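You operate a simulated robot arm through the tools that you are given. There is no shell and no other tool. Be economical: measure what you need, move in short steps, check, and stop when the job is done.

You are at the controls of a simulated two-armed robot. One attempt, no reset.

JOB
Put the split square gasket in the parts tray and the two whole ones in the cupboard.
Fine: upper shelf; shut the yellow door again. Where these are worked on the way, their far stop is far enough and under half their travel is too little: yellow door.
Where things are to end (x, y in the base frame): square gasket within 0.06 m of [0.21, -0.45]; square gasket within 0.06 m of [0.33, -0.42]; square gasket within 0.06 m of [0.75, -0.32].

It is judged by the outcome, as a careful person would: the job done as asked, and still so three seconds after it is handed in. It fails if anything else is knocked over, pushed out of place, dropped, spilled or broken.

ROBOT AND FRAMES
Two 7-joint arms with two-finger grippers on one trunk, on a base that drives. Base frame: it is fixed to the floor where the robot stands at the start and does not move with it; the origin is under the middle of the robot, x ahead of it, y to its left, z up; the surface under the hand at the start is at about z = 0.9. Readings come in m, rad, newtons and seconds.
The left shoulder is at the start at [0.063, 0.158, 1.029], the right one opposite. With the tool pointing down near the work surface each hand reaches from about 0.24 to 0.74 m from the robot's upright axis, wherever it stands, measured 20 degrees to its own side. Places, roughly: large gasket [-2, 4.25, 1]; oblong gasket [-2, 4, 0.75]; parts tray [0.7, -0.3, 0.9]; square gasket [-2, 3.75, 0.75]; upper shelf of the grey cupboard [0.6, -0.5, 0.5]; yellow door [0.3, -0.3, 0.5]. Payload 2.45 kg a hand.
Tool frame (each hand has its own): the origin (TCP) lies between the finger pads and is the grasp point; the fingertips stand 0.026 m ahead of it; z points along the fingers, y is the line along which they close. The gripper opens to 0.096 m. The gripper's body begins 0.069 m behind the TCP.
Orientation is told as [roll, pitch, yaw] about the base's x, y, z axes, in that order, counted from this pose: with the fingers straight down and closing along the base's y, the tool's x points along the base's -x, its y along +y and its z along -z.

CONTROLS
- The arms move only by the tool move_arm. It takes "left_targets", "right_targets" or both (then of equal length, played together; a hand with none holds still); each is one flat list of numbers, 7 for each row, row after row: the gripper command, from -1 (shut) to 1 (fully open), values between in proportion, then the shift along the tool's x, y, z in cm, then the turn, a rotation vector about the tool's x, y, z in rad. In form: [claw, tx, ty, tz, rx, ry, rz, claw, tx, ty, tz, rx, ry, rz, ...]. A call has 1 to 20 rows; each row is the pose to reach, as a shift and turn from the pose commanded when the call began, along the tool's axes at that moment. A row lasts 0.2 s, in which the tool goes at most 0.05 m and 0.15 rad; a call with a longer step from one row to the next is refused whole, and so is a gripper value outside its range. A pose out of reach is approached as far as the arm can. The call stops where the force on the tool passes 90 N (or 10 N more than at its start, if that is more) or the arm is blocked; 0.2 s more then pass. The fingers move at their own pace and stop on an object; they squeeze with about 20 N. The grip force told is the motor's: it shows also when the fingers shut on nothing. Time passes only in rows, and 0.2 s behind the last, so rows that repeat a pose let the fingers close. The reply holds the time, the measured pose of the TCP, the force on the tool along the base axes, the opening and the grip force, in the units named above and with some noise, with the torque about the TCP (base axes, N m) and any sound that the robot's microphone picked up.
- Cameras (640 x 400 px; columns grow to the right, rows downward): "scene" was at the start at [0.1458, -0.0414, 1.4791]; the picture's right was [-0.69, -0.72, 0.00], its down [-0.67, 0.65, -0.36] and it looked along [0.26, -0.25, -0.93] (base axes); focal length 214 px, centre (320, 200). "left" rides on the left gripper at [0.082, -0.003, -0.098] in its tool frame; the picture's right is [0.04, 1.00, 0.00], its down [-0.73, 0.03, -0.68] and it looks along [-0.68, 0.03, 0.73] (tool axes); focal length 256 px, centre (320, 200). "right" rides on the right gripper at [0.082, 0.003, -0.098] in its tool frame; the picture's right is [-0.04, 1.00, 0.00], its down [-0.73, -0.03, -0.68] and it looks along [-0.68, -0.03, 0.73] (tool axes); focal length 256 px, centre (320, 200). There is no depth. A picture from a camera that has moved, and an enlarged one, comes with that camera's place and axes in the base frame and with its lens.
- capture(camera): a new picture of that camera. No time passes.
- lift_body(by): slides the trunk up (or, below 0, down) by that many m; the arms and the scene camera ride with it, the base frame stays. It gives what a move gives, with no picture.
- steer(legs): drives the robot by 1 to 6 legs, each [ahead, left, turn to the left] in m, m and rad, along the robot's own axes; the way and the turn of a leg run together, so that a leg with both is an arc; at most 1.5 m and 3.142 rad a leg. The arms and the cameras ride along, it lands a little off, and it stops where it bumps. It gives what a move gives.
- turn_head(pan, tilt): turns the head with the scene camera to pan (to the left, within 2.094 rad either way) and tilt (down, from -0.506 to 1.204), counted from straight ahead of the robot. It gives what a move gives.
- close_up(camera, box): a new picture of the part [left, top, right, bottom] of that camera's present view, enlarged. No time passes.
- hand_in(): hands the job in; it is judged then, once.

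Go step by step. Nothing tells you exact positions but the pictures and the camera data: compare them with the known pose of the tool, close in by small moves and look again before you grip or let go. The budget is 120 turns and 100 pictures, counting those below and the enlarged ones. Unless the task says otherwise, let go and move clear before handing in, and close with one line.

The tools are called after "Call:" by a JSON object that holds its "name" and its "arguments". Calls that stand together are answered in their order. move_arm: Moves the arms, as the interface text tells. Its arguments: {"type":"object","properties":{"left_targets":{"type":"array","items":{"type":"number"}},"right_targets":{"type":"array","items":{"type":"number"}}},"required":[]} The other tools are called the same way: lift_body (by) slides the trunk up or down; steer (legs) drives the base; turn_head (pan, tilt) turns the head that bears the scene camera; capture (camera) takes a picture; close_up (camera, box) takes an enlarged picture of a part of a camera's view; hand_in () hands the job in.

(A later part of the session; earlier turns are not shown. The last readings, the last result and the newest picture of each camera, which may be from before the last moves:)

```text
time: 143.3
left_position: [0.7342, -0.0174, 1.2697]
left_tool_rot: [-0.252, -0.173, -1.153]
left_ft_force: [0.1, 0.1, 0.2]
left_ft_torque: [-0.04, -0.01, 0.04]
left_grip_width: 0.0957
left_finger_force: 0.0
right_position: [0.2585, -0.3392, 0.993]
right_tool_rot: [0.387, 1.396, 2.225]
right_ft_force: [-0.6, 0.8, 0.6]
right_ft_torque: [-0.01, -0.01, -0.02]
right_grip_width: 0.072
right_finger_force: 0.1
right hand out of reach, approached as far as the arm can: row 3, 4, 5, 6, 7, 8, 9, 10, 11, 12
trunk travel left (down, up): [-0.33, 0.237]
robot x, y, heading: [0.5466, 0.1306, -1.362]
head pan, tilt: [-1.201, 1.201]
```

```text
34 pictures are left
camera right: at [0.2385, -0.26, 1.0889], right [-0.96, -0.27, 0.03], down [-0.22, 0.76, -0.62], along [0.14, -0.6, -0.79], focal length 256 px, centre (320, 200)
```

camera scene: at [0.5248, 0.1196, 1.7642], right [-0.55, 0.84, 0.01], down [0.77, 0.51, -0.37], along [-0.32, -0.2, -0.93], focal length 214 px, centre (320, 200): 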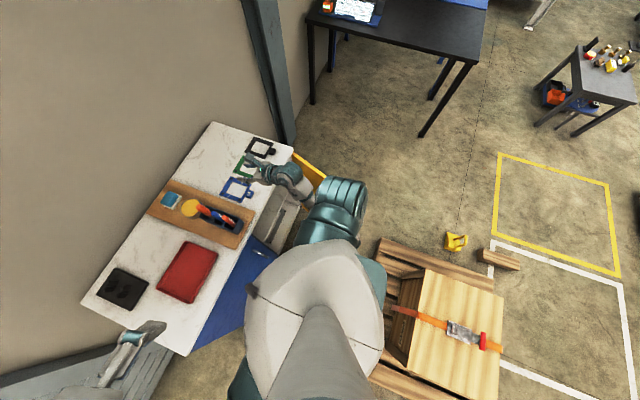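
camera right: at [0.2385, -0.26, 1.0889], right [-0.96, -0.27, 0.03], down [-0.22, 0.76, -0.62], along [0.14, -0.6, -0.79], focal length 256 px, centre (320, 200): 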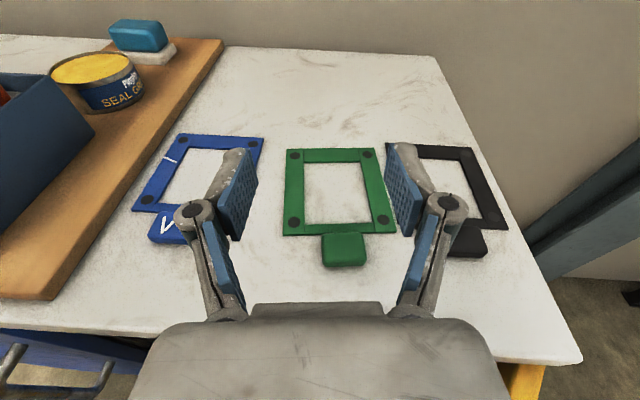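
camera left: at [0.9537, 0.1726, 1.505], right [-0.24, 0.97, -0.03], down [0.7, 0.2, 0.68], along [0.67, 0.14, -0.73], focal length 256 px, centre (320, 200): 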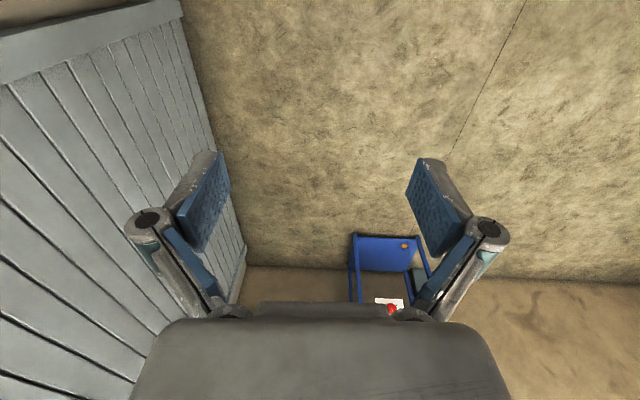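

The hand is nearly flat now; the tab is at (0.240, -0.353). I'll shift right 2 cm, settle, and lower with the trunk.

Call:
{"name": "move_arm", "arguments": {"right_targets": [0.5, 0, 1, 0, 0, 0, 0, 0.5, 0, 1.9, 0, 0, 0, 0, 0.5, 0, 1.9, 0, 0, 0, 0, 0.5, 0, 1.9, 0, 0, 0, 0, 0.5, 0, 1.9, 0, 0, 0, 0, 0.5, 0, 1.9, 0, 0, 0, 0, 0.5, 0, 1.9, 0, 0, 0, 0]}}

Call:
{"name": "lift_body", "arguments": {"by": -0.05}}

Call:
{"name": "capture", "arguments": {"camera": "right"}}

```text
time: 144.9
left_position: [0.7357, -0.0176, 1.27]
left_tool_rot: [-0.252, -0.17, -1.155]
left_ft_force: [0.5, -0.3, 0.1]
left_ft_torque: [-0.01, 0.0, -0.01]
left_grip_width: 0.0959
left_finger_force: 0.2
right_position: [0.2418, -0.3456, 0.9937]
right_tool_rot: [0.386, 1.397, 2.228]
right_ft_force: [-0.4, 0.6, 1.3]
right_ft_torque: [-0.02, -0.01, 0.02]
right_grip_width: 0.072
right_finger_force: 0.0
trunk travel left (down, up): [-0.33, 0.237]
robot x, y, heading: [0.5479, 0.1251, -1.365]
head pan, tilt: [-1.201, 1.201]
```

```text
time: 145.8
left_position: [0.735, -0.0165, 1.2202]
left_tool_rot: [-0.253, -0.173, -1.156]
left_ft_force: [0.3, 0.0, -0.5]
left_ft_torque: [-0.02, -0.02, 0.02]
left_grip_width: 0.096
left_finger_force: 0.0
right_position: [0.2407, -0.3437, 0.9449]
right_tool_rot: [0.393, 1.397, 2.233]
right_ft_force: [-0.1, 0.3, 0.3]
right_ft_torque: [0.02, 0.0, -0.03]
right_grip_width: 0.072
right_finger_force: 0.1
trunk travel left (down, up): [-0.28, 0.287]
robot x, y, heading: [0.5489, 0.1273, -1.358]
head pan, tilt: [-1.201, 1.201]
```

```text
33 pictures are left
camera right: at [0.2213, -0.2641, 1.0411], right [-0.96, -0.27, 0.03], down [-0.23, 0.76, -0.62], along [0.14, -0.6, -0.79], focal length 256 px, centre (320, 200)
```

right: 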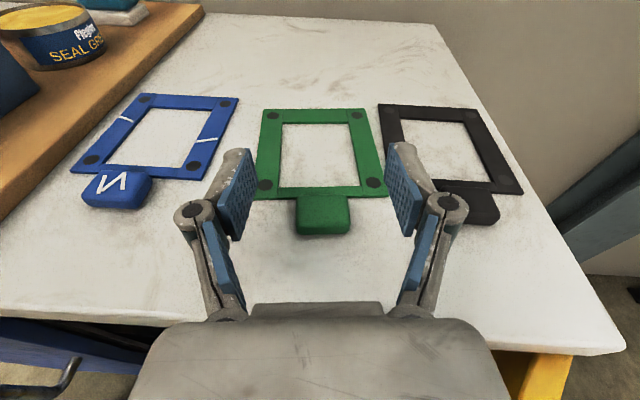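

Centred on the tab. Lower the last 3 cm with the trunk, then close.

Call:
{"name": "lift_body", "arguments": {"by": -0.03}}

Call:
{"name": "move_arm", "arguments": {"right_targets": [0.5, 0, 0, 0.6, 0, 0, 0, 0, 0, 0, 0.6, 0, 0, 0, -0.5, 0, 0, 0.6, 0, 0, 0, -1, 0, 0, 0.6, 0, 0, 0, -1, 0, 0, 0.6, 0, 0, 0]}}

Call:
{"name": "capture", "arguments": {"camera": "right"}}

```text
time: 146.6
left_position: [0.737, -0.0159, 1.1904]
left_tool_rot: [-0.255, -0.173, -1.155]
left_ft_force: [0.7, -0.5, 0.6]
left_ft_torque: [-0.02, 0.0, 0.02]
left_grip_width: 0.0959
left_finger_force: 0.0
right_position: [0.2434, -0.3441, 0.9175]
right_tool_rot: [0.417, 1.4, 2.256]
right_ft_force: [-0.3, -4.9, 17.3]
right_ft_torque: [-0.16, -0.83, -0.22]
right_grip_width: 0.0697
right_finger_force: 0.0
trunk travel left (down, up): [-0.25, 0.317]
robot x, y, heading: [0.5487, 0.129, -1.361]
head pan, tilt: [-1.201, 1.201]
```

```text
time: 147.8
left_position: [0.74, -0.0142, 1.1896]
left_tool_rot: [-0.257, -0.171, -1.154]
left_ft_force: [0.4, 0.2, 0.2]
left_ft_torque: [-0.02, -0.01, -0.03]
left_grip_width: 0.096
left_finger_force: 0.1
right_position: [0.2471, -0.3497, 0.9169]
right_tool_rot: [0.422, 1.399, 2.263]
right_ft_force: [13.8, 8.9, 24.1]
right_ft_torque: [-0.2, -0.96, 0.51]
right_grip_width: 0.0337
right_finger_force: 20.8
trunk travel left (down, up): [-0.25, 0.317]
robot x, y, heading: [0.5479, 0.128, -1.364]
head pan, tilt: [-1.201, 1.201]
```

```text
32 pictures are left
camera right: at [0.2274, -0.2677, 1.0129], right [-0.96, -0.27, 0.03], down [-0.23, 0.75, -0.62], along [0.14, -0.6, -0.79], focal length 256 px, centre (320, 200)
```

right: 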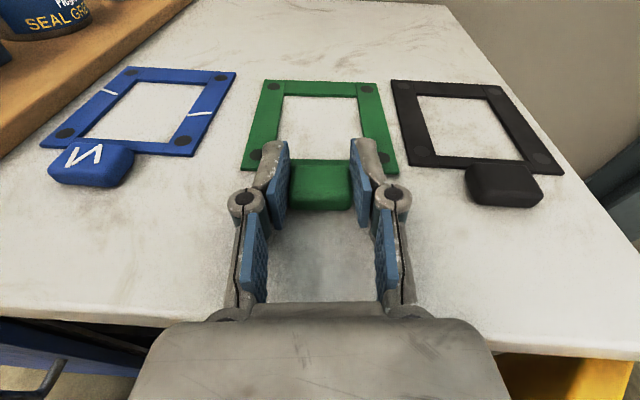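

The tab is gripped (3.4 cm). I'll lift it off the bench and draw back in front of the cupboard to look inside.

Call:
{"name": "lift_body", "arguments": {"by": 0.08}}

Call:
{"name": "move_arm", "arguments": {"right_targets": [-1, 0, 0, -2.5, 0, 0, 0, -1, 0, 0, -5, 0, 0, 0, -1, 0, 0, -7.5, 0, 0, 0, -1, 0, 0, -10, 0, 0, 0, -1, 0, 0, -12.5, 0, 0, 0, -1, 0, 0, -15, 0, 0, 0, -1, 0, 0, -17.5, 0, 0, 0, -1, 0, 0, -20, 0, 0, 0, -1, 0, 0, -22, 0, 0, 0]}}

Call:
{"name": "capture", "arguments": {"camera": "right"}}

```text
time: 148.9
left_position: [0.7366, -0.0181, 1.2695]
left_tool_rot: [-0.254, -0.171, -1.156]
left_ft_force: [0.0, 0.9, 1.7]
left_ft_torque: [0.02, -0.04, 0.05]
left_grip_width: 0.096
left_finger_force: 0.2
right_position: [0.2441, -0.3506, 0.9926]
right_tool_rot: [0.389, 1.395, 2.229]
right_ft_force: [-0.4, -0.2, 0.0]
right_ft_torque: [0.03, 0.04, -0.03]
right_grip_width: 0.0337
right_finger_force: 20.1
trunk travel left (down, up): [-0.33, 0.237]
robot x, y, heading: [0.5481, 0.1276, -1.362]
head pan, tilt: [-1.201, 1.201]
```

```text
time: 150.9
left_position: [0.7363, -0.0156, 1.2687]
left_tool_rot: [-0.252, -0.174, -1.156]
left_ft_force: [0.2, -0.5, -0.8]
left_ft_torque: [-0.02, -0.02, 0.02]
left_grip_width: 0.0962
left_finger_force: 0.0
right_position: [0.1458, -0.1401, 1.0079]
right_tool_rot: [0.394, 1.397, 2.234]
right_ft_force: [-0.5, -0.3, -0.6]
right_ft_torque: [0.03, 0.03, -0.03]
right_grip_width: 0.0333
right_finger_force: 20.0
right hand out of reach, approached as far as the arm can: row 2, 3, 4, 5, 6, 7, 8, 9
trunk travel left (down, up): [-0.33, 0.237]
robot x, y, heading: [0.5486, 0.129, -1.358]
head pan, tilt: [-1.201, 1.201]
```

```text
31 pictures are left
camera right: at [0.1252, -0.0591, 1.1037], right [-0.96, -0.27, 0.03], down [-0.23, 0.75, -0.62], along [0.14, -0.6, -0.79], focal length 256 px, centre (320, 200)
```

right: 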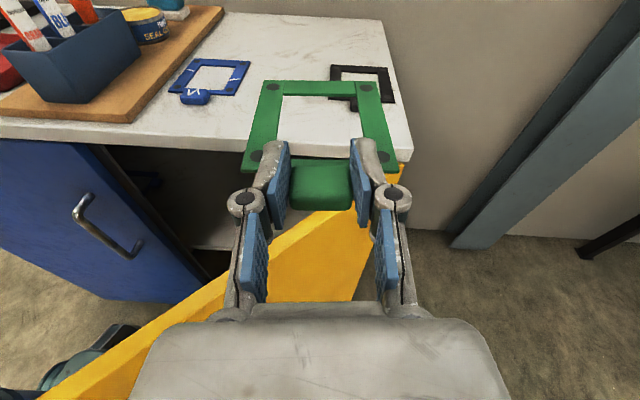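

Green is held, but the door has swung partly shut (about 40°), probably nudged by the forearm. I need to see the arm and door from the head.

Call:
{"name": "turn_head", "arguments": {"pan": -0.75, "tilt": 1.2}}

Call:
{"name": "capture", "arguments": {"camera": "scene"}}

```text
time: 151.8
left_position: [0.7352, -0.0177, 1.2691]
left_tool_rot: [-0.255, -0.171, -1.154]
left_ft_force: [-0.3, 0.0, 0.2]
left_ft_torque: [-0.03, 0.01, -0.01]
left_grip_width: 0.096
left_finger_force: 0.0
right_position: [0.1456, -0.1409, 1.008]
right_tool_rot: [0.389, 1.397, 2.231]
right_ft_force: [-0.1, 0.5, -0.8]
right_ft_torque: [0.04, -0.01, 0.01]
right_grip_width: 0.0334
right_finger_force: 20.3
trunk travel left (down, up): [-0.33, 0.237]
robot x, y, heading: [0.5511, 0.1299, -1.358]
head pan, tilt: [-0.75, 1.201]
```

```text
30 pictures are left
camera scene: at [0.5205, 0.0681, 1.6139], right [-0.86, 0.52, 0.0], down [0.48, 0.8, -0.36], along [-0.19, -0.31, -0.93], focal length 214 px, centre (320, 200)
```

scene: 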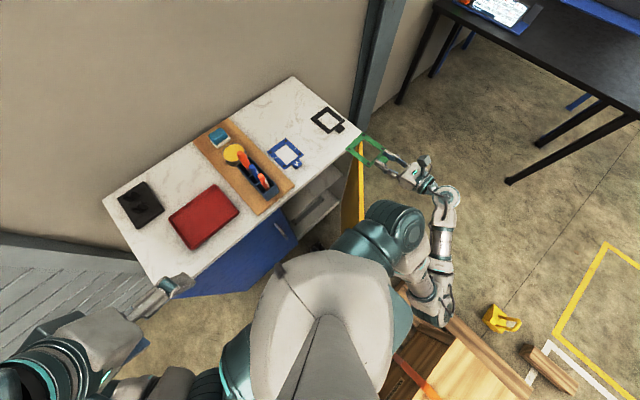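

The elbow hangs low behind the door, with the door half shut beneath the hand. I'll slide left so the arm is on the inner side, lower the hand below the door's top, then sweep right to push the door wide open.

Call:
{"name": "steer", "arguments": {"legs": [[0, 0.3, 0]]}}

Call:
{"name": "lift_body", "arguments": {"by": -0.1}}

Call:
{"name": "capture", "arguments": {"camera": "right"}}

```text
time: 153.9
left_position: [1.003, 0.0389, 1.2731]
left_tool_rot: [-0.232, -0.177, -1.161]
left_ft_force: [0.2, 1.0, -0.5]
left_ft_torque: [-0.06, 0.06, -0.06]
left_grip_width: 0.0961
left_finger_force: 0.0
right_position: [0.417, -0.0828, 1.0003]
right_tool_rot: [0.294, 1.406, 2.138]
right_ft_force: [0.3, 0.5, 0.1]
right_ft_torque: [0.08, 0.03, -0.03]
right_grip_width: 0.0329
right_finger_force: 19.7
trunk travel left (down, up): [-0.33, 0.237]
robot x, y, heading: [0.8387, 0.1919, -1.362]
head pan, tilt: [-0.75, 1.201]
```

```text
time: 155.2
left_position: [1.0399, 0.0467, 1.169]
left_tool_rot: [-0.263, -0.17, -1.156]
left_ft_force: [0.0, -0.4, -0.7]
left_ft_torque: [-0.04, 0.07, -0.03]
left_grip_width: 0.0963
left_finger_force: 0.0
right_position: [0.4485, -0.0754, 0.9125]
right_tool_rot: [0.446, 1.394, 2.289]
right_ft_force: [0.0, 0.4, 0.8]
right_ft_torque: [0.06, 0.06, -0.04]
right_grip_width: 0.0332
right_finger_force: 20.1
trunk travel left (down, up): [-0.23, 0.337]
robot x, y, heading: [0.8428, 0.1912, -1.364]
head pan, tilt: [-0.75, 1.201]
```

```text
29 pictures are left
camera right: at [0.4277, 0.0042, 1.0086], right [-0.96, -0.27, 0.04], down [-0.23, 0.75, -0.62], along [0.14, -0.6, -0.79], focal length 256 px, centre (320, 200)
```

right: 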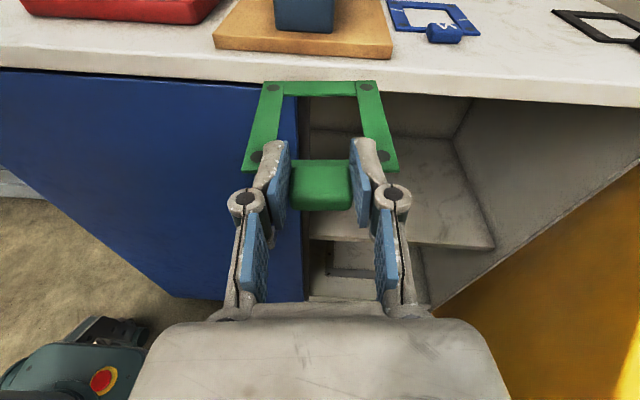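

Now I see inside: the upper shelf is at about z 0.5 with good headroom. I'll lower the hand below the door's top edge and sweep right to push the door open with the hand and forearm.

Call:
{"name": "lift_body", "arguments": {"by": -0.11}}

Call:
{"name": "steer", "arguments": {"legs": [[0, -0.13, 0], [0, -0.1, 0]]}}

Call:
{"name": "capture", "arguments": {"camera": "scene"}}

Call:
{"name": "capture", "arguments": {"camera": "right"}}

```text
time: 156.6
left_position: [1.0237, 0.045, 1.0616]
left_tool_rot: [-0.251, -0.175, -1.157]
left_ft_force: [-0.2, 0.4, 0.5]
left_ft_torque: [0.0, -0.01, 0.03]
left_grip_width: 0.0962
left_finger_force: 0.1
right_position: [0.4344, -0.0793, 0.7976]
right_tool_rot: [0.393, 1.4, 2.235]
right_ft_force: [0.2, 0.3, -0.4]
right_ft_torque: [0.04, 0.02, -0.03]
right_grip_width: 0.0332
right_finger_force: 20.6
trunk travel left (down, up): [-0.12, 0.447]
robot x, y, heading: [0.8372, 0.1906, -1.364]
head pan, tilt: [-0.75, 1.201]
```

```text
time: 157.7
left_position: [0.9801, 0.0401, 1.0554]
left_tool_rot: [-0.287, -0.172, -1.152]
left_ft_force: [0.2, -1.6, 0.3]
left_ft_torque: [0.03, 0.0, -0.01]
left_grip_width: 0.0958
left_finger_force: 0.1
right_position: [0.3773, -0.0762, 0.814]
right_tool_rot: [0.536, 1.375, 2.341]
right_ft_force: [0.2, 0.6, -0.9]
right_ft_torque: [0.01, 0.03, -0.07]
right_grip_width: 0.0335
right_finger_force: 20.1
trunk travel left (down, up): [-0.12, 0.447]
robot x, y, heading: [0.7593, 0.1761, -1.374]
head pan, tilt: [-0.75, 1.201]
stopped in leg 1: the robot was blocked; the commanded pose is now the measured one
```

```text
28 pictures are left
camera scene: at [0.808, -0.0419, 1.3886], right [-0.85, 0.52, 0.02], down [0.47, 0.79, -0.38], along [-0.22, -0.32, -0.92], focal length 214 px, centre (320, 200)
```

scene: 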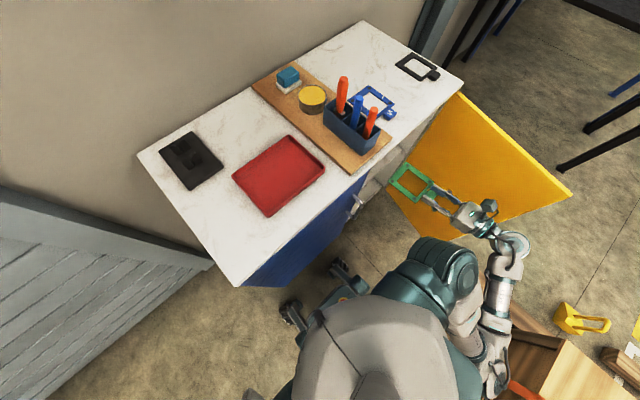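

```text
27 pictures are left
camera right: at [0.3627, 0.0051, 0.9095], right [-0.97, -0.24, 0.06], down [-0.22, 0.76, -0.61], along [0.1, -0.6, -0.79], focal length 256 px, centre (320, 200)
```

right: 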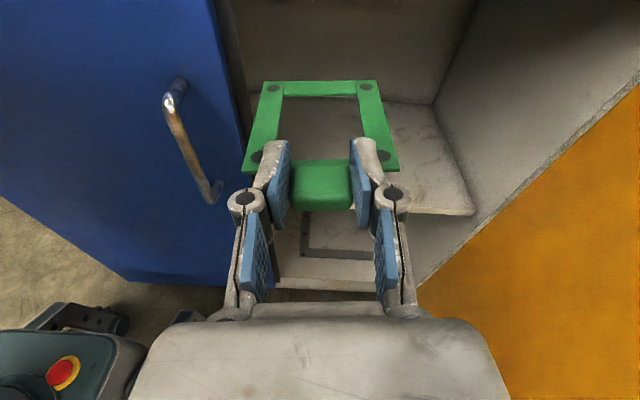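

The door is open about 77° and the hand is inside it. The elbow is close to the box on the pallet, so I'll move the hand forward toward the opening, which brings the elbow forward too, and then lower.

Call:
{"name": "move_arm", "arguments": {"right_targets": [-1, -0.7, 0, 1.5, 0, 0, 0, -1, -1.4, 0, 3, 0, 0, 0, -1, -2.1, 0, 4.5, 0, 0, 0, -1, -2.8, 0, 6, 0, 0, 0, -1, -3.5, 0, 7.5, 0, 0, 0, -1, -4.2, 0, 9, 0, 0, 0]}}

Call:
{"name": "lift_body", "arguments": {"by": -0.08}}

Call:
{"name": "capture", "arguments": {"camera": "scene"}}

```text
time: 159.1
left_position: [0.9362, 0.0287, 1.059]
left_tool_rot: [-0.246, -0.179, -1.164]
left_ft_force: [0.4, 0.4, -0.8]
left_ft_torque: [-0.02, 0.05, -0.01]
left_grip_width: 0.096
left_finger_force: 0.0
right_position: [0.3574, -0.1664, 0.7395]
right_tool_rot: [0.36, 1.389, 2.171]
right_ft_force: [-0.5, -0.1, 0.2]
right_ft_torque: [0.02, 0.05, -0.01]
right_grip_width: 0.0332
right_finger_force: 20.2
trunk travel left (down, up): [-0.12, 0.447]
robot x, y, heading: [0.7479, 0.1701, -1.367]
head pan, tilt: [-0.75, 1.201]
```

```text
time: 160.3
left_position: [0.94, 0.0303, 0.9795]
left_tool_rot: [-0.25, -0.18, -1.163]
left_ft_force: [-0.9, 0.4, -0.6]
left_ft_torque: [-0.05, -0.03, 0.03]
left_grip_width: 0.0959
left_finger_force: 0.1
right_position: [0.3613, -0.1646, 0.6621]
right_tool_rot: [0.379, 1.389, 2.188]
right_ft_force: [-1.0, 0.2, 0.3]
right_ft_torque: [0.01, -0.01, 0.02]
right_grip_width: 0.0327
right_finger_force: 20.7
trunk travel left (down, up): [-0.04, 0.527]
robot x, y, heading: [0.755, 0.1746, -1.368]
head pan, tilt: [-0.75, 1.201]
```

```text
26 pictures are left
camera scene: at [0.7966, -0.1516, 1.2816], right [-0.85, 0.52, 0.01], down [0.48, 0.8, -0.37], along [-0.2, -0.31, -0.93], focal length 214 px, centre (320, 200)
```

scene: 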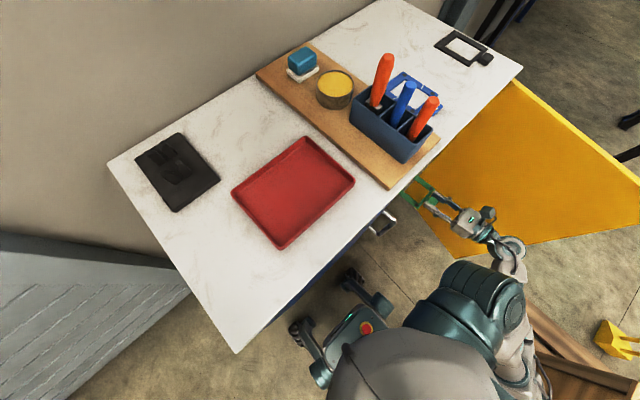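

The compartment is accessible. I'll insert the gasket at about 10 cm above the shelf, moving forward and right.

Call:
{"name": "move_arm", "arguments": {"right_targets": [-1, -0.5, 1.2, 2, 0, 0, 0, -1, -1, 2.4, 4, 0, 0, 0, -1, -1.5, 3.6, 6, 0, 0, 0, -1, -2, 4.8, 8, 0, 0, 0, -1, -2.5, 6, 10, 0, 0, 0, -1, -3, 7.2, 12, 0, 0, 0, -1, -3.3, 8.3, 14, 0, 0, 0, -1, -3.3, 8.3, 16, 0, 0, 0, -1, -3.3, 8.3, 16, 0, 0, 0]}}

Call:
{"name": "capture", "arguments": {"camera": "right"}}

```text
time: 162.3
left_position: [0.9447, 0.0307, 0.9792]
left_tool_rot: [-0.254, -0.175, -1.163]
left_ft_force: [0.6, -0.1, -0.3]
left_ft_torque: [-0.02, 0.05, -0.03]
left_grip_width: 0.0957
left_finger_force: 0.0
right_position: [0.318, -0.335, 0.6101]
right_tool_rot: [0.401, 1.387, 2.216]
right_ft_force: [0.0, 0.6, -0.5]
right_ft_torque: [0.06, -0.03, -0.04]
right_grip_width: 0.0331
right_finger_force: 20.0
trunk travel left (down, up): [-0.04, 0.527]
robot x, y, heading: [0.7531, 0.1696, -1.363]
head pan, tilt: [-0.75, 1.201]
```

```text
25 pictures are left
camera right: at [0.3012, -0.2539, 0.7062], right [-0.97, -0.24, 0.03], down [-0.21, 0.77, -0.61], along [0.12, -0.6, -0.79], focal length 256 px, centre (320, 200)
```

right: 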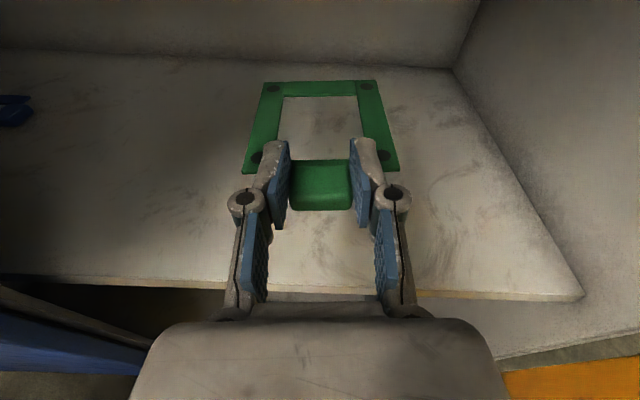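

The gasket is over the upper shelf (z ≈ 0.5) at about the right place. I'll lower it to just above the shelf.

Call:
{"name": "move_arm", "arguments": {"right_targets": [-1, -1.7, 0, 0.8, 0, 0, 0, -1, -3.4, -0.1, 1.4, 0, 0, 0, -1, -5.1, -0.2, 2, 0, 0, 0, -1, -6.8, -0.3, 2.5, 0, 0, 0, -1, -7.8, -0.3, 2.8, 0, 0, 0, -1, -7.8, -0.3, 2.8, 0, 0, 0]}}

Call:
{"name": "capture", "arguments": {"camera": "right"}}

```text
time: 163.7
left_position: [0.9315, 0.0273, 0.9805]
left_tool_rot: [-0.241, -0.178, -1.166]
left_ft_force: [0.4, 0.0, -0.1]
left_ft_torque: [0.01, -0.01, -0.01]
left_grip_width: 0.0958
left_finger_force: 0.1
right_position: [0.3094, -0.3496, 0.521]
right_tool_rot: [0.338, 1.391, 2.149]
right_ft_force: [0.8, -0.3, -0.8]
right_ft_torque: [0.05, 0.01, -0.02]
right_grip_width: 0.0331
right_finger_force: 20.5
trunk travel left (down, up): [-0.04, 0.527]
robot x, y, heading: [0.7522, 0.1722, -1.368]
head pan, tilt: [-0.75, 1.201]
```

```text
24 pictures are left
camera right: at [0.2914, -0.2702, 0.6189], right [-0.97, -0.24, 0.02], down [-0.2, 0.77, -0.61], along [0.13, -0.6, -0.79], focal length 256 px, centre (320, 200)
```

right: 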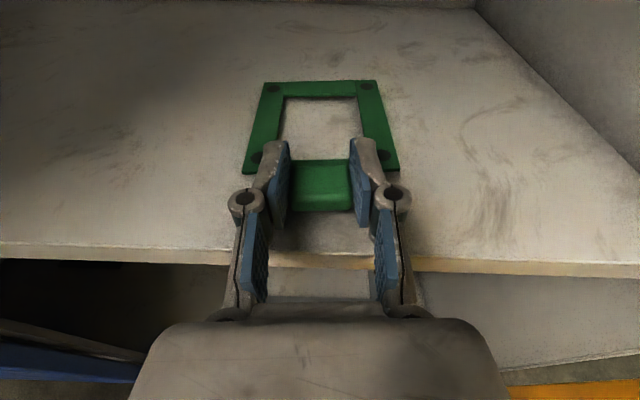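

No contact yet. A little further down until it touches.

Call:
{"name": "move_arm", "arguments": {"right_targets": [-1, -0.5, 0, 0.1, 0, 0, 0, -1, -0.9, 0, 0.15, 0, 0, 0, -1, -0.9, 0, 0.15, 0, 0, 0]}}

```text
time: 164.5
left_position: [0.9375, 0.0299, 0.9807]
left_tool_rot: [-0.249, -0.178, -1.162]
left_ft_force: [0.0, 0.3, -0.3]
left_ft_torque: [-0.02, 0.06, -0.02]
left_grip_width: 0.0958
left_finger_force: 0.1
right_position: [0.3116, -0.3495, 0.5174]
right_tool_rot: [0.375, 1.394, 2.188]
right_ft_force: [2.8, -3.0, 11.8]
right_ft_torque: [-0.46, -0.7, 0.09]
right_grip_width: 0.0335
right_finger_force: 20.2
trunk travel left (down, up): [-0.04, 0.527]
robot x, y, heading: [0.7493, 0.1715, -1.361]
head pan, tilt: [-0.75, 1.201]
```

It rests on the shelf. I'll open and back straight out.

Call:
{"name": "move_arm", "arguments": {"right_targets": [-0.2, 0, 0, 0, 0, 0, 0, 0.2, 0, 0, 0, 0, 0, 0, 0.2, 0, 0, 0, 0, 0, 0, 0.2, 0, 0, -2, 0, 0, 0, 0.2, 0.3, 0, -4.5, 0, 0, 0, 0.2, 0.6, 0, -7, 0, 0, 0, 0.2, 1, 0, -10, 0, 0, 0, 0.2, 1.5, 0, -13, 0, 0, 0, 0.2, 2, 0, -16, 0, 0, 0, 0.2, 2, 0, -16, 0, 0, 0]}}

Call:
{"name": "capture", "arguments": {"camera": "right"}}

```text
time: 166.7
left_position: [0.9374, 0.0296, 0.9796]
left_tool_rot: [-0.245, -0.179, -1.165]
left_ft_force: [0.3, 0.3, 0.1]
left_ft_torque: [-0.02, 0.0, 0.0]
left_grip_width: 0.0961
left_finger_force: 0.1
right_position: [0.2787, -0.1988, 0.56]
right_tool_rot: [0.358, 1.389, 2.171]
right_ft_force: [-0.9, 0.6, 0.6]
right_ft_torque: [0.03, -0.04, 0.02]
right_grip_width: 0.0577
right_finger_force: 0.1
trunk travel left (down, up): [-0.04, 0.527]
robot x, y, heading: [0.7502, 0.1722, -1.37]
head pan, tilt: [-0.75, 1.201]
```

```text
23 pictures are left
camera right: at [0.2609, -0.1183, 0.6577], right [-0.97, -0.24, 0.02], down [-0.2, 0.77, -0.61], along [0.13, -0.6, -0.79], focal length 256 px, centre (320, 200)
```

right: 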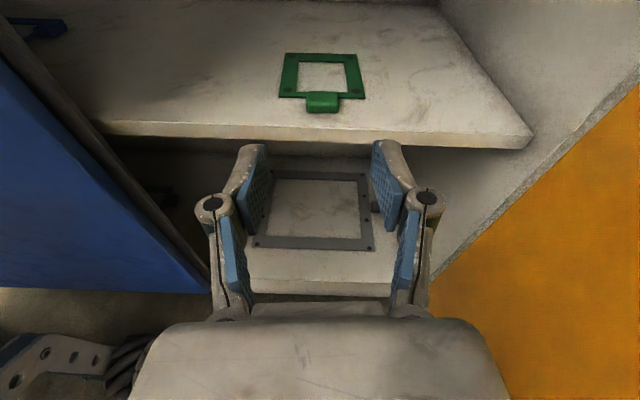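

Green lies on the upper shelf at about (0.33, -0.425), on target. Now I'll raise the hand back above bench height and slide right for the black gasket.

Call:
{"name": "lift_body", "arguments": {"by": 0.43}}

Call:
{"name": "steer", "arguments": {"legs": [[0, -0.17, 0]]}}

Call:
{"name": "capture", "arguments": {"camera": "right"}}

```text
refused: 0.43 is not a number from -0.4 to 0.4
```

```text
time: 168.2
left_position: [0.7713, -0.0052, 0.9804]
left_tool_rot: [-0.249, -0.177, -1.162]
left_ft_force: [-0.7, 1.0, -0.3]
left_ft_torque: [0.03, -0.02, 0.01]
left_grip_width: 0.0961
left_finger_force: 0.1
right_position: [0.1122, -0.2332, 0.5623]
right_tool_rot: [0.374, 1.387, 2.185]
right_ft_force: [-0.4, -0.7, 0.0]
right_ft_torque: [-0.01, 0.0, 0.02]
right_grip_width: 0.0575
right_finger_force: 0.0
trunk travel left (down, up): [-0.04, 0.527]
robot x, y, heading: [0.5858, 0.1366, -1.365]
head pan, tilt: [-0.75, 1.201]
```

```text
22 pictures are left
camera right: at [0.0945, -0.1536, 0.6591], right [-0.97, -0.24, 0.03], down [-0.2, 0.77, -0.61], along [0.12, -0.6, -0.79], focal length 256 px, centre (320, 200)
```

right: 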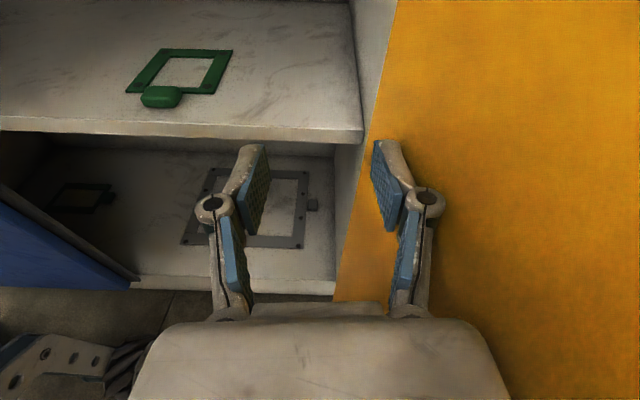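

The lift was refused as too large a step, but the slide went fine and the hand's wrist nudged the door wider. I'll lift now by 0.4.

Call:
{"name": "lift_body", "arguments": {"by": 0.4}}

Call:
{"name": "capture", "arguments": {"camera": "right"}}

```text
time: 172.0
left_position: [0.768, -0.0025, 1.3811]
left_tool_rot: [-0.249, -0.18, -1.162]
left_ft_force: [-1.1, -0.2, 0.3]
left_ft_torque: [0.0, -0.02, 0.0]
left_grip_width: 0.0961
left_finger_force: 0.0
right_position: [0.1097, -0.2332, 0.9613]
right_tool_rot: [0.365, 1.393, 2.175]
right_ft_force: [0.4, -0.1, 0.3]
right_ft_torque: [0.01, 0.03, 0.02]
right_grip_width: 0.0576
right_finger_force: 0.1
trunk travel left (down, up): [-0.44, 0.127]
robot x, y, heading: [0.5841, 0.1381, -1.367]
head pan, tilt: [-0.75, 1.201]
```

```text
21 pictures are left
camera right: at [0.0919, -0.1528, 1.0578], right [-0.97, -0.24, 0.02], down [-0.2, 0.77, -0.61], along [0.13, -0.6, -0.79], focal length 256 px, centre (320, 200)
```

right: 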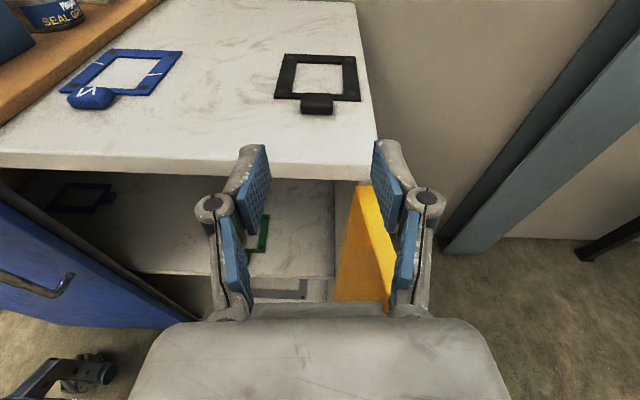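

Black's tab is straight ahead at about (0.147, -0.376). I'll advance over it at this height and settle.

Call:
{"name": "move_arm", "arguments": {"right_targets": [0.5, 0.4, 0, 2.4, 0, 0, 0, 0.5, 0.8, 0, 4.8, 0, 0, 0, 0.5, 1.2, 0, 7.2, 0, 0, 0, 0.5, 1.6, -0.1, 9.6, 0, 0, 0, 0.5, 2, -0.1, 12, 0, 0, 0, 0.5, 2.4, -0.2, 14, 0, 0, 0, 0.5, 2.4, -0.2, 14, 0, 0, 0, 0.5, 2.4, -0.2, 14, 0, 0, 0, 0.5, 2.4, -0.2, 14, 0, 0, 0, 0.5, 2.4, -0.2, 14, 0, 0, 0]}}

Call:
{"name": "capture", "arguments": {"camera": "right"}}

```text
time: 174.2
left_position: [0.7672, -0.0035, 1.3812]
left_tool_rot: [-0.247, -0.178, -1.164]
left_ft_force: [-0.9, -1.1, 0.2]
left_ft_torque: [-0.03, 0.02, 0.01]
left_grip_width: 0.0959
left_finger_force: 0.1
right_position: [0.1455, -0.3693, 0.9619]
right_tool_rot: [0.366, 1.392, 2.177]
right_ft_force: [-0.1, 1.2, -0.3]
right_ft_torque: [-0.02, -0.01, 0.0]
right_grip_width: 0.072
right_finger_force: 0.1
trunk travel left (down, up): [-0.44, 0.127]
robot x, y, heading: [0.5841, 0.1397, -1.368]
head pan, tilt: [-0.75, 1.201]
```

```text
20 pictures are left
camera right: at [0.1285, -0.2897, 1.0588], right [-0.97, -0.24, 0.02], down [-0.2, 0.77, -0.61], along [0.13, -0.6, -0.79], focal length 256 px, centre (320, 200)
```

right: 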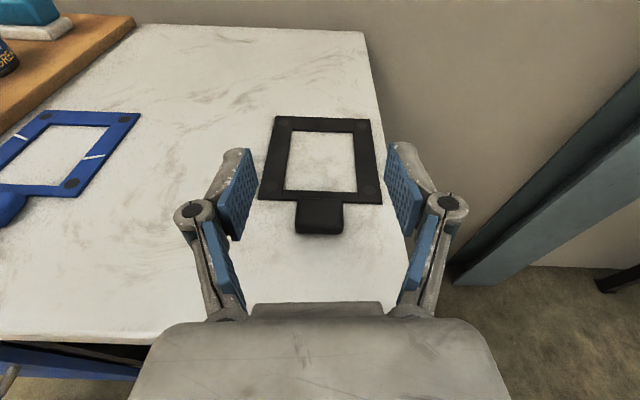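

Centred. Lower 4.5 cm by the trunk, ease forward 1.5 cm, and close.

Call:
{"name": "lift_body", "arguments": {"by": -0.045}}

Call:
{"name": "move_arm", "arguments": {"right_targets": [0.5, 0.2, 0, 1.2, 0, 0, 0, 0, 0.2, 0, 1.4, 0, 0, 0, -0.5, 0.2, 0, 1.4, 0, 0, 0, -1, 0.2, 0, 1.4, 0, 0, 0, -1, 0.2, 0, 1.4, 0, 0, 0]}}

Call:
{"name": "lift_body", "arguments": {"by": 0.06}}

Call:
{"name": "capture", "arguments": {"camera": "right"}}

```text
time: 175.1
left_position: [0.7677, -0.0033, 1.3357]
left_tool_rot: [-0.248, -0.182, -1.161]
left_ft_force: [0.2, 0.1, 0.4]
left_ft_torque: [-0.01, -0.04, -0.03]
left_grip_width: 0.0962
left_finger_force: 0.3
right_position: [0.1462, -0.37, 0.9184]
right_tool_rot: [0.367, 1.391, 2.18]
right_ft_force: [-1.6, 1.1, 3.6]
right_ft_torque: [-0.03, -0.15, 0.01]
right_grip_width: 0.071
right_finger_force: 0.0
trunk travel left (down, up): [-0.395, 0.172]
robot x, y, heading: [0.5823, 0.1359, -1.366]
head pan, tilt: [-0.75, 1.201]
```

```text
time: 176.3
left_position: [0.7696, -0.0026, 1.3351]
left_tool_rot: [-0.246, -0.178, -1.163]
left_ft_force: [0.2, 0.0, -0.3]
left_ft_torque: [-0.01, -0.01, -0.03]
left_grip_width: 0.0962
left_finger_force: 0.1
right_position: [0.1514, -0.3841, 0.9181]
right_tool_rot: [0.372, 1.392, 2.184]
right_ft_force: [2.4, 1.1, 7.3]
right_ft_torque: [-0.08, -0.16, -0.06]
right_grip_width: 0.0331
right_finger_force: 20.2
trunk travel left (down, up): [-0.395, 0.172]
robot x, y, heading: [0.5843, 0.1378, -1.366]
head pan, tilt: [-0.75, 1.201]
```

```text
time: 177.3
left_position: [0.7694, -0.0034, 1.3953]
left_tool_rot: [-0.249, -0.178, -1.164]
left_ft_force: [0.4, 0.3, -0.7]
left_ft_torque: [0.0, 0.0, 0.01]
left_grip_width: 0.0961
left_finger_force: 0.1
right_position: [0.1507, -0.3824, 0.9761]
right_tool_rot: [0.363, 1.39, 2.173]
right_ft_force: [1.0, 0.6, -0.4]
right_ft_torque: [0.0, 0.02, 0.02]
right_grip_width: 0.0331
right_finger_force: 19.6
trunk travel left (down, up): [-0.455, 0.112]
robot x, y, heading: [0.587, 0.1393, -1.366]
head pan, tilt: [-0.75, 1.201]
```

```text
19 pictures are left
camera right: at [0.1329, -0.3038, 1.0728], right [-0.97, -0.24, 0.02], down [-0.2, 0.77, -0.61], along [0.13, -0.6, -0.79], focal length 256 px, centre (320, 200)
```

right: 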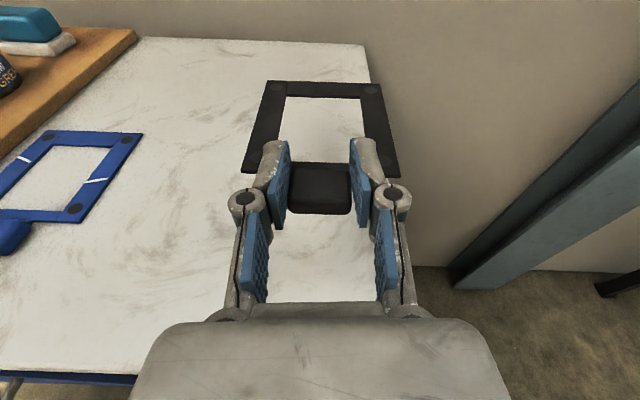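

Black is held. I'll back it off the bench front, shift slightly left, then lower in front of the compartment.

Call:
{"name": "move_arm", "arguments": {"right_targets": [-1, 0, 0, -2.5, 0, 0, 0, -1, 0, 0, -5, 0, 0, 0, -1, 0, 0, -7.5, 0, 0, 0, -1, 0, 0, -10, 0, 0, 0, -1, 0, 0, -12.5, 0, 0, 0, -1, 0, 0, -15, 0, 0, 0, -1, 0, 0, -17.5, 0, 0, 0, -1, 0, 0, -20, 0, 0, 0, -1, 0, 0, -23, 0, 0, 0, -1, 0, 0, -23, 0, 0, 0]}}

Call:
{"name": "steer", "arguments": {"legs": [[0, 0.08, 0]]}}

Call:
{"name": "capture", "arguments": {"camera": "right"}}

Call:
{"name": "capture", "arguments": {"camera": "scene"}}

```text
time: 179.5
left_position: [0.7671, -0.0027, 1.3959]
left_tool_rot: [-0.248, -0.179, -1.163]
left_ft_force: [0.0, -0.5, 0.9]
left_ft_torque: [-0.02, -0.03, 0.0]
left_grip_width: 0.096
left_finger_force: 0.2
right_position: [0.0966, -0.1626, 1.0153]
right_tool_rot: [0.365, 1.391, 2.178]
right_ft_force: [-0.2, -0.4, -0.6]
right_ft_torque: [0.01, -0.01, 0.0]
right_grip_width: 0.0327
right_finger_force: 20.2
trunk travel left (down, up): [-0.455, 0.112]
robot x, y, heading: [0.5871, 0.141, -1.369]
head pan, tilt: [-0.75, 1.201]
```

```text
time: 180.5
left_position: [0.8051, 0.0043, 1.3986]
left_tool_rot: [-0.221, -0.188, -1.167]
left_ft_force: [-0.1, 0.4, -0.3]
left_ft_torque: [-0.12, 0.06, -0.05]
left_grip_width: 0.096
left_finger_force: 0.0
right_position: [0.1426, -0.1558, 1.0042]
right_tool_rot: [0.248, 1.402, 2.063]
right_ft_force: [-0.1, 0.2, 0.7]
right_ft_torque: [0.04, 0.05, 0.04]
right_grip_width: 0.0328
right_finger_force: 20.2
trunk travel left (down, up): [-0.455, 0.112]
robot x, y, heading: [0.6527, 0.1529, -1.368]
head pan, tilt: [-0.75, 1.201]
```

```text
18 pictures are left
camera right: at [0.1232, -0.075, 1.1003], right [-0.97, -0.24, 0.0], down [-0.19, 0.77, -0.61], along [0.14, -0.6, -0.79], focal length 256 px, centre (320, 200)
```

right: 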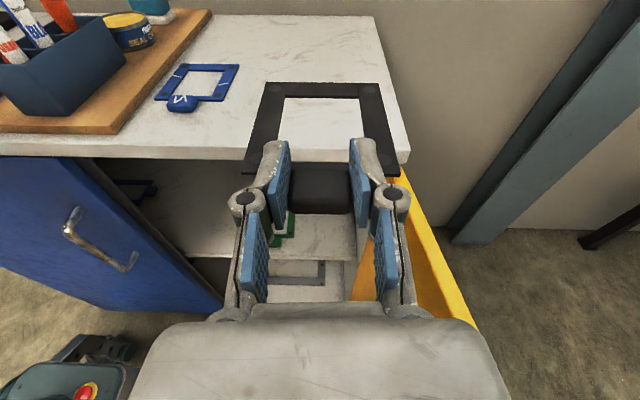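

```text
17 pictures are left
camera scene: at [0.6076, 0.1171, 1.7383], right [-0.85, 0.52, -0.01], down [0.49, 0.8, -0.36], along [-0.18, -0.31, -0.93], focal length 214 px, centre (320, 200)
```

scene: 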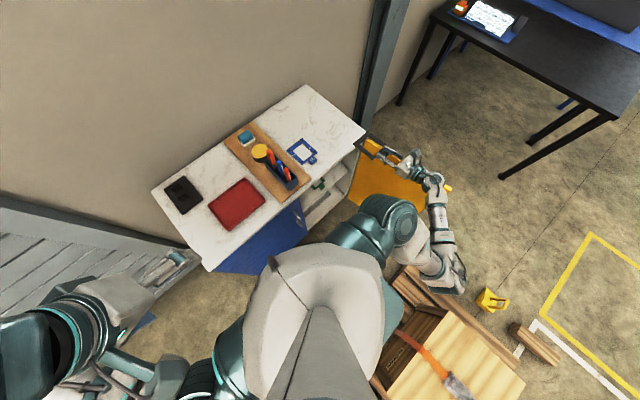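

The door is now about 98° open and the arm is on its inner side. I'll lower in front of the compartment.

Call:
{"name": "lift_body", "arguments": {"by": -0.28}}

Call:
{"name": "move_arm", "arguments": {"right_targets": [-1, -0.7, 0, 1.5, 0, 0, 0, -1, -1.4, 0, 3, 0, 0, 0, -1, -2.1, 0, 4.5, 0, 0, 0, -1, -2.8, 0, 6, 0, 0, 0, -1, -3.5, 0, 7, 0, 0, 0]}}

Call:
{"name": "lift_body", "arguments": {"by": -0.08}}

Call:
{"name": "capture", "arguments": {"camera": "right"}}

```text
time: 183.4
left_position: [0.78, 0.0019, 1.1212]
left_tool_rot: [-0.2, -0.194, -1.174]
left_ft_force: [0.2, 1.4, -0.9]
left_ft_torque: [-0.05, -0.01, 0.01]
left_grip_width: 0.0958
left_finger_force: 0.1
right_position: [0.1249, -0.1589, 0.7144]
right_tool_rot: [0.153, 1.406, 1.967]
right_ft_force: [-0.6, 0.5, 0.4]
right_ft_torque: [0.08, 0.0, 0.09]
right_grip_width: 0.0324
right_finger_force: 20.9
trunk travel left (down, up): [-0.175, 0.392]
robot x, y, heading: [0.6454, 0.1526, -1.372]
head pan, tilt: [-0.75, 1.201]
```

```text
time: 184.8
left_position: [0.8043, 0.0072, 1.1214]
left_tool_rot: [-0.215, -0.192, -1.168]
left_ft_force: [-0.2, 0.9, -0.5]
left_ft_torque: [-0.04, -0.09, 0.01]
left_grip_width: 0.0962
left_finger_force: 0.1
right_position: [0.1587, -0.2167, 0.674]
right_tool_rot: [0.211, 1.405, 2.026]
right_ft_force: [-0.7, -0.7, -0.1]
right_ft_torque: [0.0, 0.01, 0.06]
right_grip_width: 0.0327
right_finger_force: 19.8
trunk travel left (down, up): [-0.175, 0.392]
robot x, y, heading: [0.6602, 0.1529, -1.365]
head pan, tilt: [-0.75, 1.201]
stopped in row 5 (right hand): the arm was blocked; the commanded pose is now the measured one
```

```text
time: 185.9
left_position: [0.831, 0.0128, 1.0382]
left_tool_rot: [-0.239, -0.19, -1.16]
left_ft_force: [0.3, -0.1, -0.6]
left_ft_torque: [-0.03, 0.04, 0.0]
left_grip_width: 0.0961
left_finger_force: 0.1
right_position: [0.1777, -0.2105, 0.6065]
right_tool_rot: [0.328, 1.4, 2.143]
right_ft_force: [0.7, 1.2, -0.3]
right_ft_torque: [0.05, 0.0, -0.04]
right_grip_width: 0.0327
right_finger_force: 19.7
trunk travel left (down, up): [-0.095, 0.472]
robot x, y, heading: [0.6641, 0.1572, -1.367]
head pan, tilt: [-0.75, 1.201]
```

```text
16 pictures are left
camera right: at [0.1586, -0.1305, 0.7025], right [-0.97, -0.24, 0.02], down [-0.2, 0.76, -0.61], along [0.14, -0.6, -0.79], focal length 256 px, centre (320, 200)
```

right: 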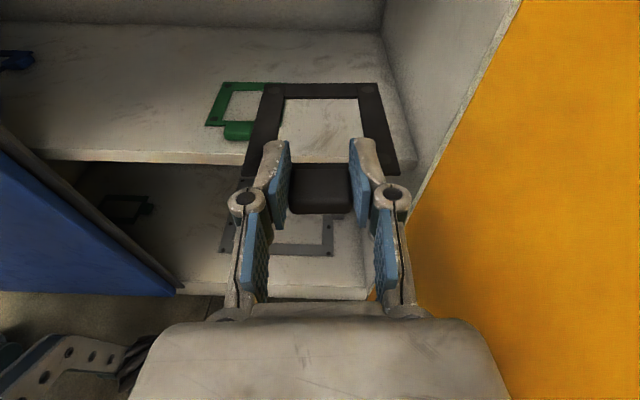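

Good view; green's spot is to the left. I'll insert black forward over the shelf.

Call:
{"name": "move_arm", "arguments": {"right_targets": [-1, 0.4, 0.3, 2.2, 0, 0, 0, -1, 0.8, 0.6, 4.4, 0, 0, 0, -1, 1.2, 0.9, 6.6, 0, 0, 0, -1, 1.6, 1.2, 8.8, 0, 0, 0, -1, 2, 1.5, 11, 0, 0, 0, -1, 2.4, 1.8, 13.2, 0, 0, 0, -1, 2.8, 2, 15.2, 0, 0, 0, -1, 3, 2, 17, 0, 0, 0, -1, 3, 2, 17, 0, 0, 0]}}

Call:
{"name": "capture", "arguments": {"camera": "right"}}

```text
time: 187.9
left_position: [0.8141, 0.0087, 1.04]
left_tool_rot: [-0.221, -0.189, -1.165]
left_ft_force: [0.2, 0.0, 0.9]
left_ft_torque: [-0.03, -0.04, -0.01]
left_grip_width: 0.0962
left_finger_force: 0.0
right_position: [0.1902, -0.3894, 0.6025]
right_tool_rot: [0.249, 1.401, 2.064]
right_ft_force: [-1.1, -0.7, -0.7]
right_ft_torque: [-0.02, 0.04, 0.04]
right_grip_width: 0.0327
right_finger_force: 20.5
trunk travel left (down, up): [-0.095, 0.472]
robot x, y, heading: [0.6611, 0.1554, -1.368]
head pan, tilt: [-0.75, 1.201]
```

```text
15 pictures are left
camera right: at [0.1699, -0.3074, 0.6981], right [-0.97, -0.24, 0.0], down [-0.19, 0.77, -0.61], along [0.14, -0.6, -0.79], focal length 256 px, centre (320, 200)
```

right: 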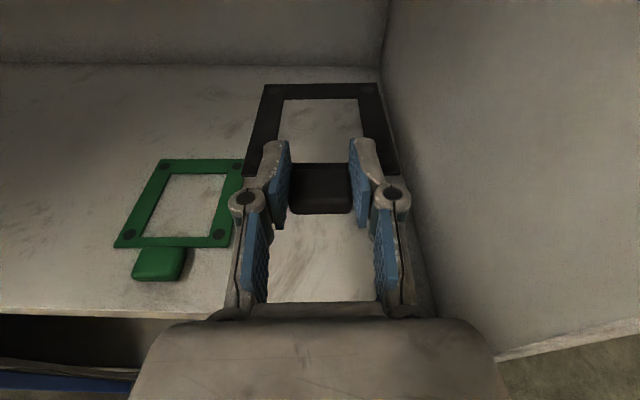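

Black is right over its spot. I'll lower it with the trunk and feel for contact.

Call:
{"name": "lift_body", "arguments": {"by": -0.08}}

Call:
{"name": "move_arm", "arguments": {"right_targets": [-1, -0.4, 0, 0.1, 0, 0, 0, -1, -0.7, 0, 0.1, 0, 0, 0, -1, -0.7, 0, 0.1, 0, 0, 0]}}

```text
time: 189.1
left_position: [0.8256, 0.0104, 0.9587]
left_tool_rot: [-0.233, -0.187, -1.163]
left_ft_force: [0.8, 0.7, -0.2]
left_ft_torque: [-0.03, 0.03, -0.02]
left_grip_width: 0.096
left_finger_force: 0.1
right_position: [0.1967, -0.385, 0.5266]
right_tool_rot: [0.307, 1.4, 2.118]
right_ft_force: [0.7, -0.4, -0.6]
right_ft_torque: [0.05, -0.04, -0.03]
right_grip_width: 0.0327
right_finger_force: 19.9
trunk travel left (down, up): [-0.015, 0.552]
robot x, y, heading: [0.6651, 0.1555, -1.366]
head pan, tilt: [-0.75, 1.201]
```

```text
time: 189.9
left_position: [0.823, 0.0093, 0.959]
left_tool_rot: [-0.232, -0.187, -1.163]
left_ft_force: [0.6, -0.5, -0.7]
left_ft_torque: [0.01, 0.0, -0.01]
left_grip_width: 0.096
left_finger_force: 0.0
right_position: [0.1936, -0.3843, 0.5184]
right_tool_rot: [0.299, 1.401, 2.112]
right_ft_force: [-4.7, -3.1, 7.7]
right_ft_torque: [-0.13, -0.28, -0.22]
right_grip_width: 0.0326
right_finger_force: 19.9
trunk travel left (down, up): [-0.015, 0.552]
robot x, y, heading: [0.6621, 0.1536, -1.367]
head pan, tilt: [-0.75, 1.201]
```

It touches the shelf. Release and back straight out.

Call:
{"name": "move_arm", "arguments": {"right_targets": [-0.2, 0, 0, 0, 0, 0, 0, 0.2, 0, 0, 0, 0, 0, 0, 0.2, 0, 0, 0, 0, 0, 0, 0.2, 0, 0, -2, 0, 0, 0, 0.2, 0.3, 0, -4.5, 0, 0, 0, 0.2, 0.6, 0, -7, 0, 0, 0, 0.2, 1, 0, -10, 0, 0, 0, 0.2, 1.5, 0, -13, 0, 0, 0, 0.2, 2, 0, -16, 0, 0, 0, 0.2, 2, 0, -17, 0, 0, 0, 0.2, 2, 0, -17, 0, 0, 0]}}

Call:
{"name": "capture", "arguments": {"camera": "right"}}

```text
time: 192.3
left_position: [0.8204, 0.0104, 0.959]
left_tool_rot: [-0.228, -0.186, -1.164]
left_ft_force: [-0.5, 0.2, -0.7]
left_ft_torque: [0.03, -0.01, 0.05]
left_grip_width: 0.0959
left_finger_force: 0.2
right_position: [0.1548, -0.2251, 0.5642]
right_tool_rot: [0.281, 1.402, 2.095]
right_ft_force: [-0.2, 0.2, -0.7]
right_ft_torque: [-0.02, -0.01, 0.0]
right_grip_width: 0.0575
right_finger_force: 0.1
trunk travel left (down, up): [-0.015, 0.552]
robot x, y, heading: [0.6649, 0.1504, -1.368]
head pan, tilt: [-0.75, 1.201]
```

```text
14 pictures are left
camera right: at [0.1352, -0.145, 0.6603], right [-0.97, -0.24, 0.01], down [-0.19, 0.77, -0.61], along [0.14, -0.6, -0.79], focal length 256 px, centre (320, 200)
```

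right: 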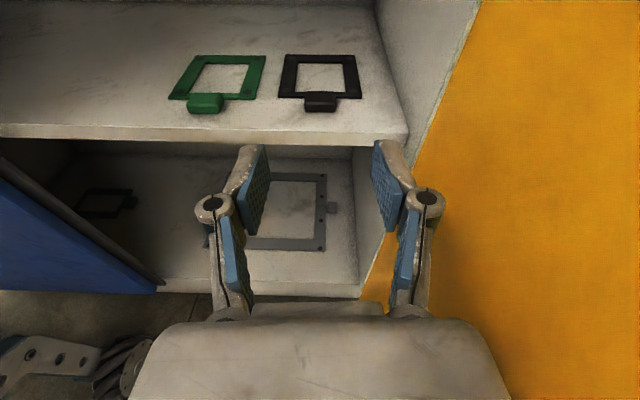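

Both whole gaskets lie on the upper shelf, at about (0.33, -0.425) and (0.205, -0.45). Next, raise the hand and slide left for the blue one.

Call:
{"name": "lift_body", "arguments": {"by": 0.4}}

Call:
{"name": "steer", "arguments": {"legs": [[0, 0.19, 0]]}}

Call:
{"name": "move_arm", "arguments": {"right_targets": [0.5, 0, 0, 0, 0, 0, 0, 0.5, 0, 0, 0, 0, 0, 0, 0.5, 0, 0, 0, 0, 0, 0, 0.5, 0, 0, 0, 0, 0, 0, 0.5, 0, 0, 0, 0, 0, 0]}}

Call:
{"name": "capture", "arguments": {"camera": "right"}}

```text
time: 196.1
left_position: [0.8208, 0.0087, 1.3594]
left_tool_rot: [-0.226, -0.186, -1.166]
left_ft_force: [0.6, 0.0, 0.6]
left_ft_torque: [0.0, 0.03, 0.0]
left_grip_width: 0.0962
left_finger_force: 0.1
right_position: [0.1541, -0.2257, 0.9639]
right_tool_rot: [0.277, 1.401, 2.091]
right_ft_force: [0.8, 0.3, -0.3]
right_ft_torque: [-0.06, 0.0, -0.03]
right_grip_width: 0.0578
right_finger_force: 0.1
trunk travel left (down, up): [-0.415, 0.152]
robot x, y, heading: [0.6604, 0.1545, -1.367]
head pan, tilt: [-0.75, 1.201]
```

```text
time: 197.7
left_position: [0.9944, 0.0455, 1.3594]
left_tool_rot: [-0.218, -0.19, -1.165]
left_ft_force: [1.4, -0.5, -1.3]
left_ft_torque: [-0.07, 0.06, -0.02]
left_grip_width: 0.0958
left_finger_force: 0.0
right_position: [0.3311, -0.1885, 0.9581]
right_tool_rot: [0.222, 1.404, 2.035]
right_ft_force: [-0.8, -0.9, -0.2]
right_ft_torque: [0.01, 0.0, -0.01]
right_grip_width: 0.0576
right_finger_force: 0.1
trunk travel left (down, up): [-0.415, 0.152]
robot x, y, heading: [0.8514, 0.1923, -1.367]
head pan, tilt: [-0.75, 1.201]
```

```text
time: 198.9
left_position: [1.0461, 0.0563, 1.3557]
left_tool_rot: [-0.254, -0.182, -1.158]
left_ft_force: [-1.5, 0.1, 0.2]
left_ft_torque: [0.04, -0.05, 0.03]
left_grip_width: 0.0964
left_finger_force: 0.1
right_position: [0.3714, -0.1799, 0.9793]
right_tool_rot: [0.418, 1.392, 2.231]
right_ft_force: [-0.3, -0.3, -0.4]
right_ft_torque: [-0.03, -0.04, -0.01]
right_grip_width: 0.0722
right_finger_force: 0.1
trunk travel left (down, up): [-0.415, 0.152]
robot x, y, heading: [0.8507, 0.1918, -1.364]
head pan, tilt: [-0.75, 1.201]
```

```text
13 pictures are left
camera right: at [0.3536, -0.0999, 1.0756], right [-0.97, -0.24, 0.03], down [-0.21, 0.76, -0.61], along [0.12, -0.6, -0.79], focal length 256 px, centre (320, 200)
```

right: 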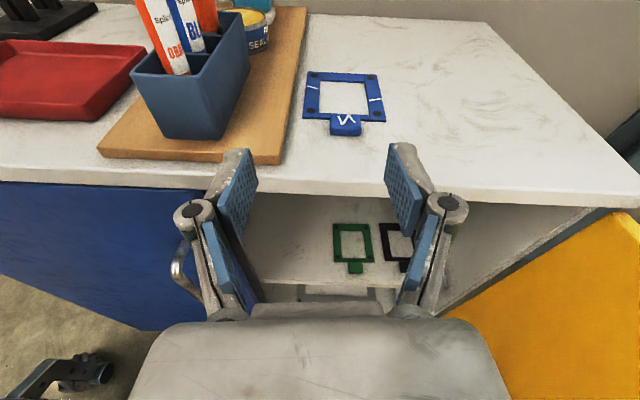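

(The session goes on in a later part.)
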